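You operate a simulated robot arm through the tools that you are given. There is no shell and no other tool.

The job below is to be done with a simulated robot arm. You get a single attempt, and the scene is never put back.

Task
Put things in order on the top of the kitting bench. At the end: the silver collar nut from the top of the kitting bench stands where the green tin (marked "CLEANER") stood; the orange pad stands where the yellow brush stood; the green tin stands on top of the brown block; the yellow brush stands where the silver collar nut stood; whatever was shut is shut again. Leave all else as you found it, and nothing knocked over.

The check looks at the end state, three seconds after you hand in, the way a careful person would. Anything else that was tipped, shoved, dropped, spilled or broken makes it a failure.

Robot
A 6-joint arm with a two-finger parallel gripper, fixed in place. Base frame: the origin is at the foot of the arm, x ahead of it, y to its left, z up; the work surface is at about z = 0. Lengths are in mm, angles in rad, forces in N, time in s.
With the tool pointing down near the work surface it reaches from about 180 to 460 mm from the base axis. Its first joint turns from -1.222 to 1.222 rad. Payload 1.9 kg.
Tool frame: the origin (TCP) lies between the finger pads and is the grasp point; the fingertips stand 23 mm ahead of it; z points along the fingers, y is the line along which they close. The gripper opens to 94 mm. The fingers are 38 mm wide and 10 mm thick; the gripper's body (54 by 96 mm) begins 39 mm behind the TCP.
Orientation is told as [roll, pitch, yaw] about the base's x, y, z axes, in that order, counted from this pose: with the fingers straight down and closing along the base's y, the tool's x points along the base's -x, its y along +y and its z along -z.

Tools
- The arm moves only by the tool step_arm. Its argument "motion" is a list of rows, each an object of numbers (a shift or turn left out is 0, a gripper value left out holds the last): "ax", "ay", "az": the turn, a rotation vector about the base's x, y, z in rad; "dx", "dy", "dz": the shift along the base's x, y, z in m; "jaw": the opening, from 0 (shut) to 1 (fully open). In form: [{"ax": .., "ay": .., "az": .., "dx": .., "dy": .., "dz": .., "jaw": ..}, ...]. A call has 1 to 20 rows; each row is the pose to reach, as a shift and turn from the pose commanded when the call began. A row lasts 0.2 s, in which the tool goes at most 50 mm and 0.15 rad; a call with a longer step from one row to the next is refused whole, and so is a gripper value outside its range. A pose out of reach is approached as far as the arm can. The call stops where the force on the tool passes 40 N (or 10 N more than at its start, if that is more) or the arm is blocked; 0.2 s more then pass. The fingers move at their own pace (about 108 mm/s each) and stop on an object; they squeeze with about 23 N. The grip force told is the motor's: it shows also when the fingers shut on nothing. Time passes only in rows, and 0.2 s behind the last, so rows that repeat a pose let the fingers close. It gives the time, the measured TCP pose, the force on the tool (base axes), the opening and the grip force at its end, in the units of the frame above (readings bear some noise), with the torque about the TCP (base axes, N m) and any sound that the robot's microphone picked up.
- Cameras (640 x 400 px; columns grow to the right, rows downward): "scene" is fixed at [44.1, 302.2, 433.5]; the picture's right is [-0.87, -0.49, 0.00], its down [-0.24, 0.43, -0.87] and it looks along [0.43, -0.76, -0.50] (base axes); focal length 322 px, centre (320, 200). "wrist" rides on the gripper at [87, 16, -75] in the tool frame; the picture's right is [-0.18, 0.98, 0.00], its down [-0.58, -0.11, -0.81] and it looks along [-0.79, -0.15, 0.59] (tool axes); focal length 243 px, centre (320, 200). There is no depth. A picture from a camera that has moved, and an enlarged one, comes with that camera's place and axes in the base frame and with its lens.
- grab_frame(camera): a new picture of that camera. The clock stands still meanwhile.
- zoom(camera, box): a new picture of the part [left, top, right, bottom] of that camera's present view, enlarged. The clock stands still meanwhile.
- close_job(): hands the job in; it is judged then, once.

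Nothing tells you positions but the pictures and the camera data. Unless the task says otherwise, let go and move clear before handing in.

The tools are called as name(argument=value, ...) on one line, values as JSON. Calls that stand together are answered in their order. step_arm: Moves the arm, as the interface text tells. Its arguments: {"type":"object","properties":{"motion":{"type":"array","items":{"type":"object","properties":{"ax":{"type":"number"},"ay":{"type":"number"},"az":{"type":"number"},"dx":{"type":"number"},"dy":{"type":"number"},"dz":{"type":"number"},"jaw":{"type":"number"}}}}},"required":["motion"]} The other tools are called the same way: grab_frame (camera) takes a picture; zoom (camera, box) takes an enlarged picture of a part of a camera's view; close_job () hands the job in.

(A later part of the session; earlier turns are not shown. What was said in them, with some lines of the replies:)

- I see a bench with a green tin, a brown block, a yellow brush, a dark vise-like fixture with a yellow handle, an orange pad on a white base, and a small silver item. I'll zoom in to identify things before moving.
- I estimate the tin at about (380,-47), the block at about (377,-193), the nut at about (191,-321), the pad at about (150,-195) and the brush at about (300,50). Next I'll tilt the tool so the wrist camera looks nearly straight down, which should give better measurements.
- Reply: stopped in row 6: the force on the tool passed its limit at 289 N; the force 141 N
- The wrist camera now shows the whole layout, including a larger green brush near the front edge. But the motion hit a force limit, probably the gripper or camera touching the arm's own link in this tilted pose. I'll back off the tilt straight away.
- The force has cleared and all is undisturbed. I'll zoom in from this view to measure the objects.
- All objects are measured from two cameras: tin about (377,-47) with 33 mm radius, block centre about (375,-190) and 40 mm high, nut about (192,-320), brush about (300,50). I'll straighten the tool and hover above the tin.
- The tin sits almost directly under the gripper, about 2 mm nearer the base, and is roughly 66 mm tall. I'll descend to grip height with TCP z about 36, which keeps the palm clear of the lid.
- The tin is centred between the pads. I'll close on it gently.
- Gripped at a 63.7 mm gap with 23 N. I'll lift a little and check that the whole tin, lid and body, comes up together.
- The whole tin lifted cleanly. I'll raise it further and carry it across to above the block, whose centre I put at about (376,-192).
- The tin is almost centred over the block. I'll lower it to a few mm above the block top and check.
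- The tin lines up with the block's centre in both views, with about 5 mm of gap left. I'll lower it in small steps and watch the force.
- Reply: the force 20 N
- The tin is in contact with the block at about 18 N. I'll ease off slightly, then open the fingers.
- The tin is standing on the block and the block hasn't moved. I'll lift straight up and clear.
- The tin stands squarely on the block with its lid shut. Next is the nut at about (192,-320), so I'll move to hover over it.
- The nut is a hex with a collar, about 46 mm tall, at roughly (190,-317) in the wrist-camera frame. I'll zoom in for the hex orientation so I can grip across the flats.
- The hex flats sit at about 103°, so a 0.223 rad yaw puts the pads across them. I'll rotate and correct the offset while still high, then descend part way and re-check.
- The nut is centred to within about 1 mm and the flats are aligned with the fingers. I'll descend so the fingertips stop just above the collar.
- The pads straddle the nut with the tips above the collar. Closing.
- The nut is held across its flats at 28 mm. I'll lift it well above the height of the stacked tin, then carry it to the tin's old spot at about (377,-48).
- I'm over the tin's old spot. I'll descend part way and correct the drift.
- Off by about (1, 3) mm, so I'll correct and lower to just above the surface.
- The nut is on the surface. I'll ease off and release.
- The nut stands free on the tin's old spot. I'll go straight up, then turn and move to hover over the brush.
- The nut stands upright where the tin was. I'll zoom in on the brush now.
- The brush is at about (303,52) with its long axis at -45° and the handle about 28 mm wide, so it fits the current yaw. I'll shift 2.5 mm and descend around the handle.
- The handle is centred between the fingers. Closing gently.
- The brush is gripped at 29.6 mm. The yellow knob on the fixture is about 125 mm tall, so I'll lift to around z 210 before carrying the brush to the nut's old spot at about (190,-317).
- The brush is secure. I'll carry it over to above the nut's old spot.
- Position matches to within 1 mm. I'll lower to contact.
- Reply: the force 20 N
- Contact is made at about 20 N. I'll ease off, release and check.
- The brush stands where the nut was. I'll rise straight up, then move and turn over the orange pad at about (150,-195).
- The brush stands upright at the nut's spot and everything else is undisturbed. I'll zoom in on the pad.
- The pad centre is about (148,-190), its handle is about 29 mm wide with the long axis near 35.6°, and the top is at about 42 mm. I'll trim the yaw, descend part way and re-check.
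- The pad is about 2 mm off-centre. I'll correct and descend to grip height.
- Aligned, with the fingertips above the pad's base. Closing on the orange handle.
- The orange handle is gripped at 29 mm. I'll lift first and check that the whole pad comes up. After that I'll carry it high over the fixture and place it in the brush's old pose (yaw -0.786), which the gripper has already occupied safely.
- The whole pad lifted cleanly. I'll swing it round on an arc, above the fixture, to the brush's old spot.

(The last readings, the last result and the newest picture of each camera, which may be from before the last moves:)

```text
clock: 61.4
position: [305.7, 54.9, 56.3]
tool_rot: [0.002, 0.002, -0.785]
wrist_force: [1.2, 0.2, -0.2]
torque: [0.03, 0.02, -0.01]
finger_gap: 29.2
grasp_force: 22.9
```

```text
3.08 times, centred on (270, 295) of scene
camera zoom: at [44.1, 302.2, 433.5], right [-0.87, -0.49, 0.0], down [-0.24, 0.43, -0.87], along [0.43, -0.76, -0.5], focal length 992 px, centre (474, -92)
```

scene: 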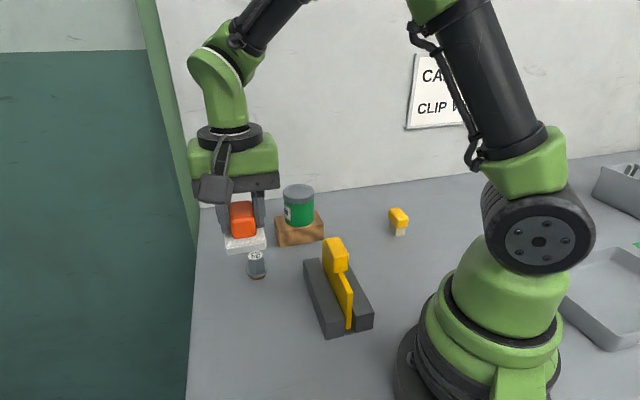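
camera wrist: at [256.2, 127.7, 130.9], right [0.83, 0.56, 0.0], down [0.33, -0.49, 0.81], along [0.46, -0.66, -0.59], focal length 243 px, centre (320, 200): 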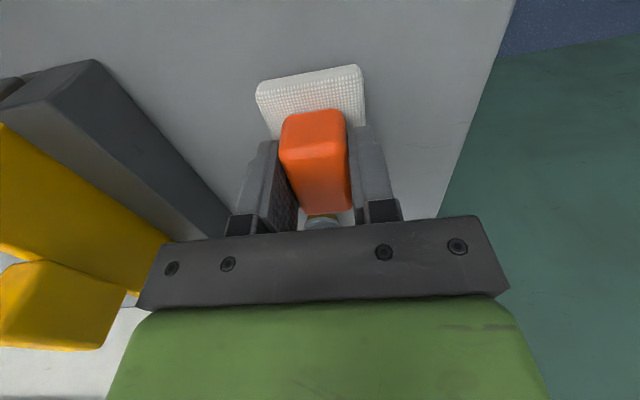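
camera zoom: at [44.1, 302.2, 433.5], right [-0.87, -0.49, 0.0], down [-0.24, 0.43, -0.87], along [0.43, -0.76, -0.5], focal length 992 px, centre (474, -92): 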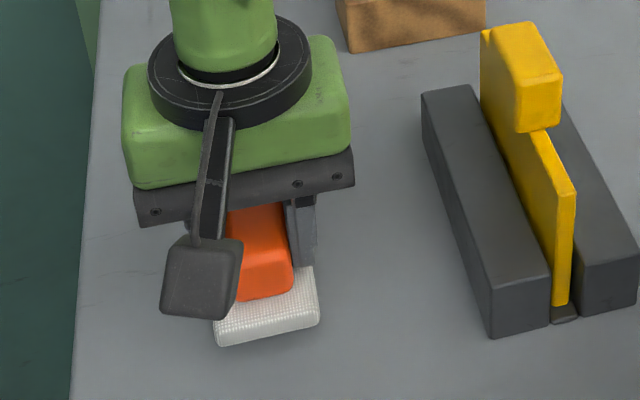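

step_arm(motion=[{"dx": -0.0035, "dy": -0.0022, "dz": -0.005}, {"dx": -0.0035, "dy": -0.0022, "dz": -0.01}, {"dx": -0.0035, "dy": -0.0022, "dz": -0.013}, {"dx": -0.0035, "dy": -0.0022, "dz": -0.013}])

grab_frame(camera="wrist")

zoom(camera="scene", box=[220, 280, 290, 350])

```text
clock: 62.4
position: [301.2, 51.0, 44.2]
tool_rot: [0.003, 0.002, -0.786]
wrist_force: [-0.9, -0.7, -0.2]
torque: [0.0, 0.0, 0.02]
finger_gap: 29.1
grasp_force: 23.1
```

```text
taken
camera wrist: at [250.8, 124.6, 118.6], right [0.83, 0.56, 0.0], down [0.33, -0.49, 0.81], along [0.46, -0.66, -0.59], focal length 243 px, centre (320, 200)
```

wrist: 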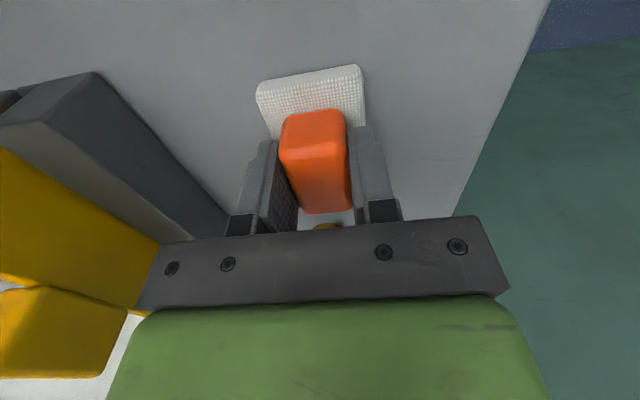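

```text
5.71 times, centred on (255, 315) of scene
camera zoom: at [44.1, 302.2, 433.5], right [-0.87, -0.49, 0.0], down [-0.24, 0.43, -0.87], along [0.43, -0.76, -0.5], focal length 1843 px, centre (691, -457)
```

zoom: 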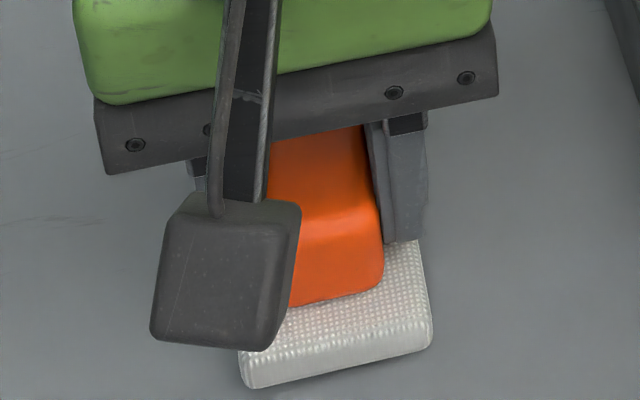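

step_arm(motion=[{"dx": 0.001, "dy": 0.0005, "dz": -0.001}, {"dx": 0.0012, "dy": 0.0006, "dz": -0.002}, {"dx": 0.0012, "dy": 0.0006, "dz": -0.002}])

grab_frame(camera="wrist")

```text
clock: 63.2
position: [301.4, 51.1, 44.2]
tool_rot: [0.004, 0.002, -0.786]
wrist_force: [-0.3, -1.1, -0.5]
torque: [-0.03, 0.0, 0.02]
finger_gap: 29.2
grasp_force: 22.9
```

```text
taken
camera wrist: at [252.4, 123.9, 117.4], right [0.83, 0.56, 0.0], down [0.33, -0.49, 0.81], along [0.46, -0.66, -0.59], focal length 243 px, centre (320, 200)
```

wrist: 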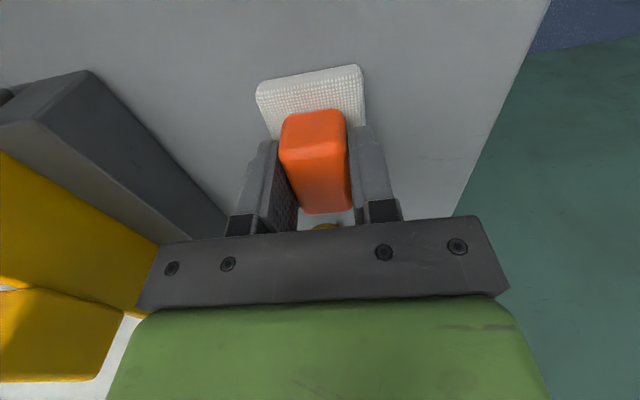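

Within about 1.5 mm. I'll nudge y and lower to contact.

step_arm(motion=[{"dy": 0.001, "dz": -0.0008}, {"dy": 0.001, "dz": -0.0016}, {"dy": 0.001, "dz": -0.0016}])

step_arm(motion=[{"dz": -0.0008}, {"dz": -0.0008}])

```text
clock: 64.0
position: [301.7, 51.4, 41.4]
tool_rot: [0.004, 0.001, -0.786]
wrist_force: [0.1, -0.7, -1.1]
torque: [-0.01, 0.01, -0.01]
finger_gap: 29.4
grasp_force: 22.5
```

```text
clock: 64.6
position: [300.3, 52.5, 40.4]
tool_rot: [0.003, 0.003, -0.785]
wrist_force: [1.2, -0.8, 3.8]
torque: [-0.17, -0.03, 0.01]
finger_gap: 29.3
grasp_force: 23.0
```

step_arm(motion=[{"dz": -0.0005}, {"dz": -0.0005}])

grab_frame(camera="wrist")

```text
clock: 65.2
position: [301.2, 52.5, 40.3]
tool_rot: [0.005, 0.003, -0.785]
wrist_force: [-4.8, -2.4, 20.2]
torque: [-0.13, 0.07, 0.02]
finger_gap: 29.1
grasp_force: 22.6
```

```text
taken
camera wrist: at [252.2, 125.8, 114.5], right [0.83, 0.56, 0.0], down [0.33, -0.49, 0.81], along [0.46, -0.66, -0.59], focal length 243 px, centre (320, 200)
```

wrist: 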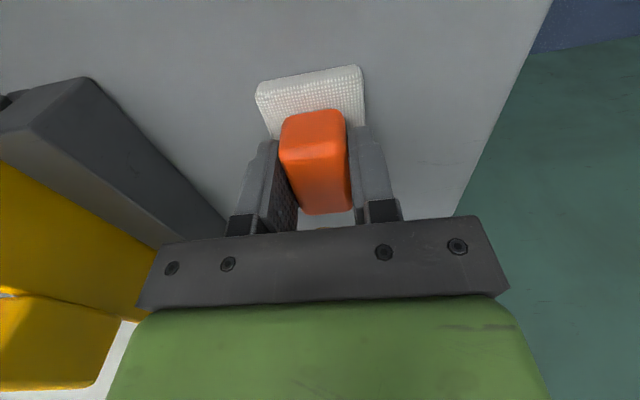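

The pad is firmly on the surface at the brush's spot. I'll ease off and release.

step_arm(motion=[{"dz": 0.0005}, {"dz": 0.0005, "jaw": 0.34}, {"dz": 0.0005, "jaw": 0.4}, {"dz": 0.0005, "jaw": 0.55}, {"dz": 0.0005, "jaw": 0.75}, {"dz": 0.0005, "jaw": 0.75}])

grab_frame(camera="wrist")

zoom(camera="scene", box=[190, 250, 350, 360])

```text
clock: 66.6
position: [301.1, 52.0, 39.9]
tool_rot: [0.002, 0.001, -0.784]
wrist_force: [-0.5, -0.1, 0.0]
torque: [-0.02, -0.02, -0.01]
finger_gap: 70.6
grasp_force: 0.1
```

```text
taken
camera wrist: at [251.5, 125.8, 114.5], right [0.83, 0.56, 0.0], down [0.33, -0.49, 0.81], along [0.46, -0.66, -0.59], focal length 243 px, centre (320, 200)
```

wrist: 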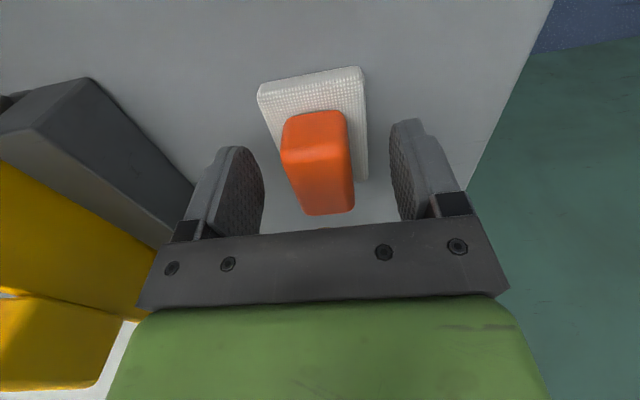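

```text
3.64 times, centred on (270, 305) of scene
camera zoom: at [44.1, 302.2, 433.5], right [-0.87, -0.49, 0.0], down [-0.24, 0.43, -0.87], along [0.43, -0.76, -0.5], focal length 1173 px, centre (502, -182)
```

zoom: 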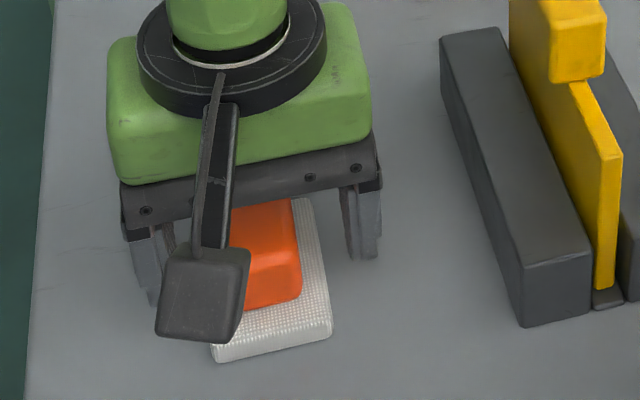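

Released cleanly. I'll go straight up and clear, then inspect everything.

step_arm(motion=[{"dz": 0.01}, {"dz": 0.035}, {"dz": 0.07}, {"dz": 0.11}, {"dz": 0.15}, {"dz": 0.19}, {"dz": 0.22, "dx": -0.01, "dy": -0.02, "az": 0.1}, {"dz": 0.24, "dx": -0.02, "dy": -0.045, "az": 0.24}, {"dz": 0.25, "dx": -0.03, "dy": -0.07, "az": 0.38}, {"dz": 0.25, "dx": -0.04, "dy": -0.09, "az": 0.52}, {"dz": 0.25, "dx": -0.05, "dy": -0.1, "az": 0.66}, {"dz": 0.25, "dx": -0.053, "dy": -0.1, "az": 0.785}, {"dz": 0.25, "dx": -0.053, "dy": -0.1, "az": 0.785}])

grab_frame(camera="scene")

grab_frame(camera="wrist")

zoom(camera="scene", box=[200, 170, 360, 350])

zoom(camera="scene", box=[340, 180, 460, 260])

```text
clock: 69.4
position: [247.6, -46.9, 290.3]
tool_rot: [0.005, 0.002, 0.0]
wrist_force: [-0.5, -0.3, 0.2]
torque: [0.05, 0.03, 0.01]
finger_gap: 70.5
grasp_force: 0.0
```

```text
taken
```

scene: 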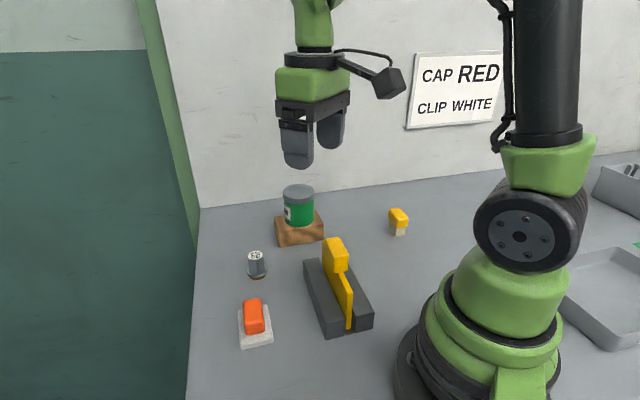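

```text
taken
camera wrist: at [161.9, -31.4, 364.1], right [0.18, 0.98, 0.0], down [0.58, -0.11, 0.81], along [0.79, -0.15, -0.59], focal length 243 px, centre (320, 200)
```

wrist: 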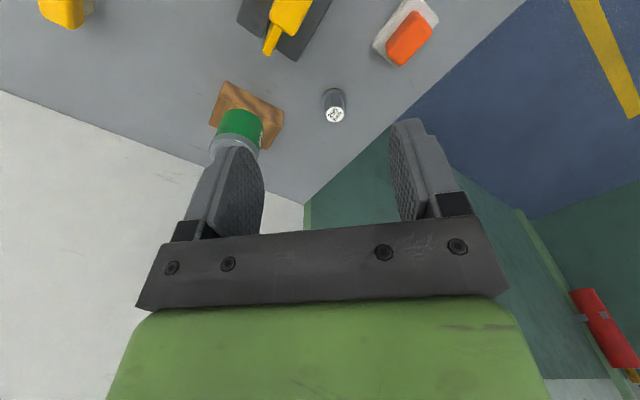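

```text
2.22 times, centred on (280, 260) of scene
camera zoom: at [44.1, 302.2, 433.5], right [-0.87, -0.49, 0.0], down [-0.24, 0.43, -0.87], along [0.43, -0.76, -0.5], focal length 717 px, centre (409, 67)
```

zoom: 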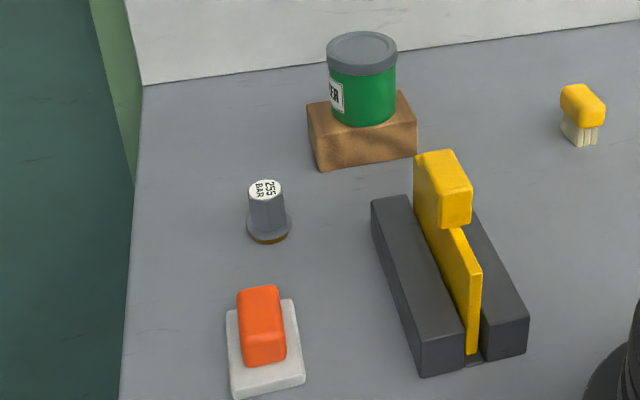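

```text
5.00 times, centred on (400, 220) of scene
camera zoom: at [44.1, 302.2, 433.5], right [-0.87, -0.49, 0.0], down [-0.24, 0.43, -0.87], along [0.43, -0.76, -0.5], focal length 1612 px, centre (-80, 100)
```

zoom: 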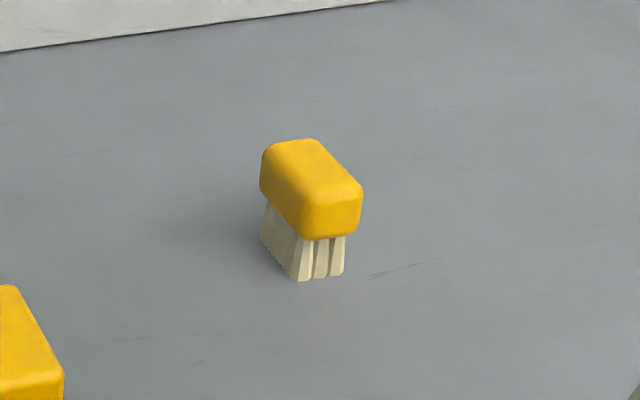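

The green tin stands centred on the brown block. The collar nut is where the tin stood, the yellow brush is upright where the nut stood, and the orange pad lies flat where the brush stood. The fixture, lever, block and other items look unchanged, nothing was opened, and the arm is clear, so I'm handing in.

close_job()

```text
The job is handed in.
```

I handed the job in with all four moves made. In the last pictures everything was upright and in place, but I haven't seen the result of the check.

| Item | Where it is now | How close |
|---|---|---|
| Green tin | Centred on top of the brown block, lid shut | Centred in both views; overhangs the block's narrow sides by about 4 mm |
| Collar nut | Where the tin stood | About 1 mm off, by my estimate |
| Yellow brush | Where the nut stood, upright on its bristles | About 1 mm off, by my estimate |
| Orange pad | Where the brush stood, lying flat | About 1 mm off by the wrist camera, up to 3 mm by the scene camera |

- **Pad turned:** I set the pad down lined up with the way the brush had pointed, so it is turned about 80° from how it first lay. The task only named the place, and this kept the gripper clear of the fixture.
- **Early force stop:** While tilting the arm up high for a better view, it stopped at a 289 N force limit. It was probably touching its own link. I backed off at once and the pictures showed nothing disturbed.

Nothing was opened during the job. The fixture, its lever, the block and the green brush look as I found them. The arm is clear of everything on the bench.
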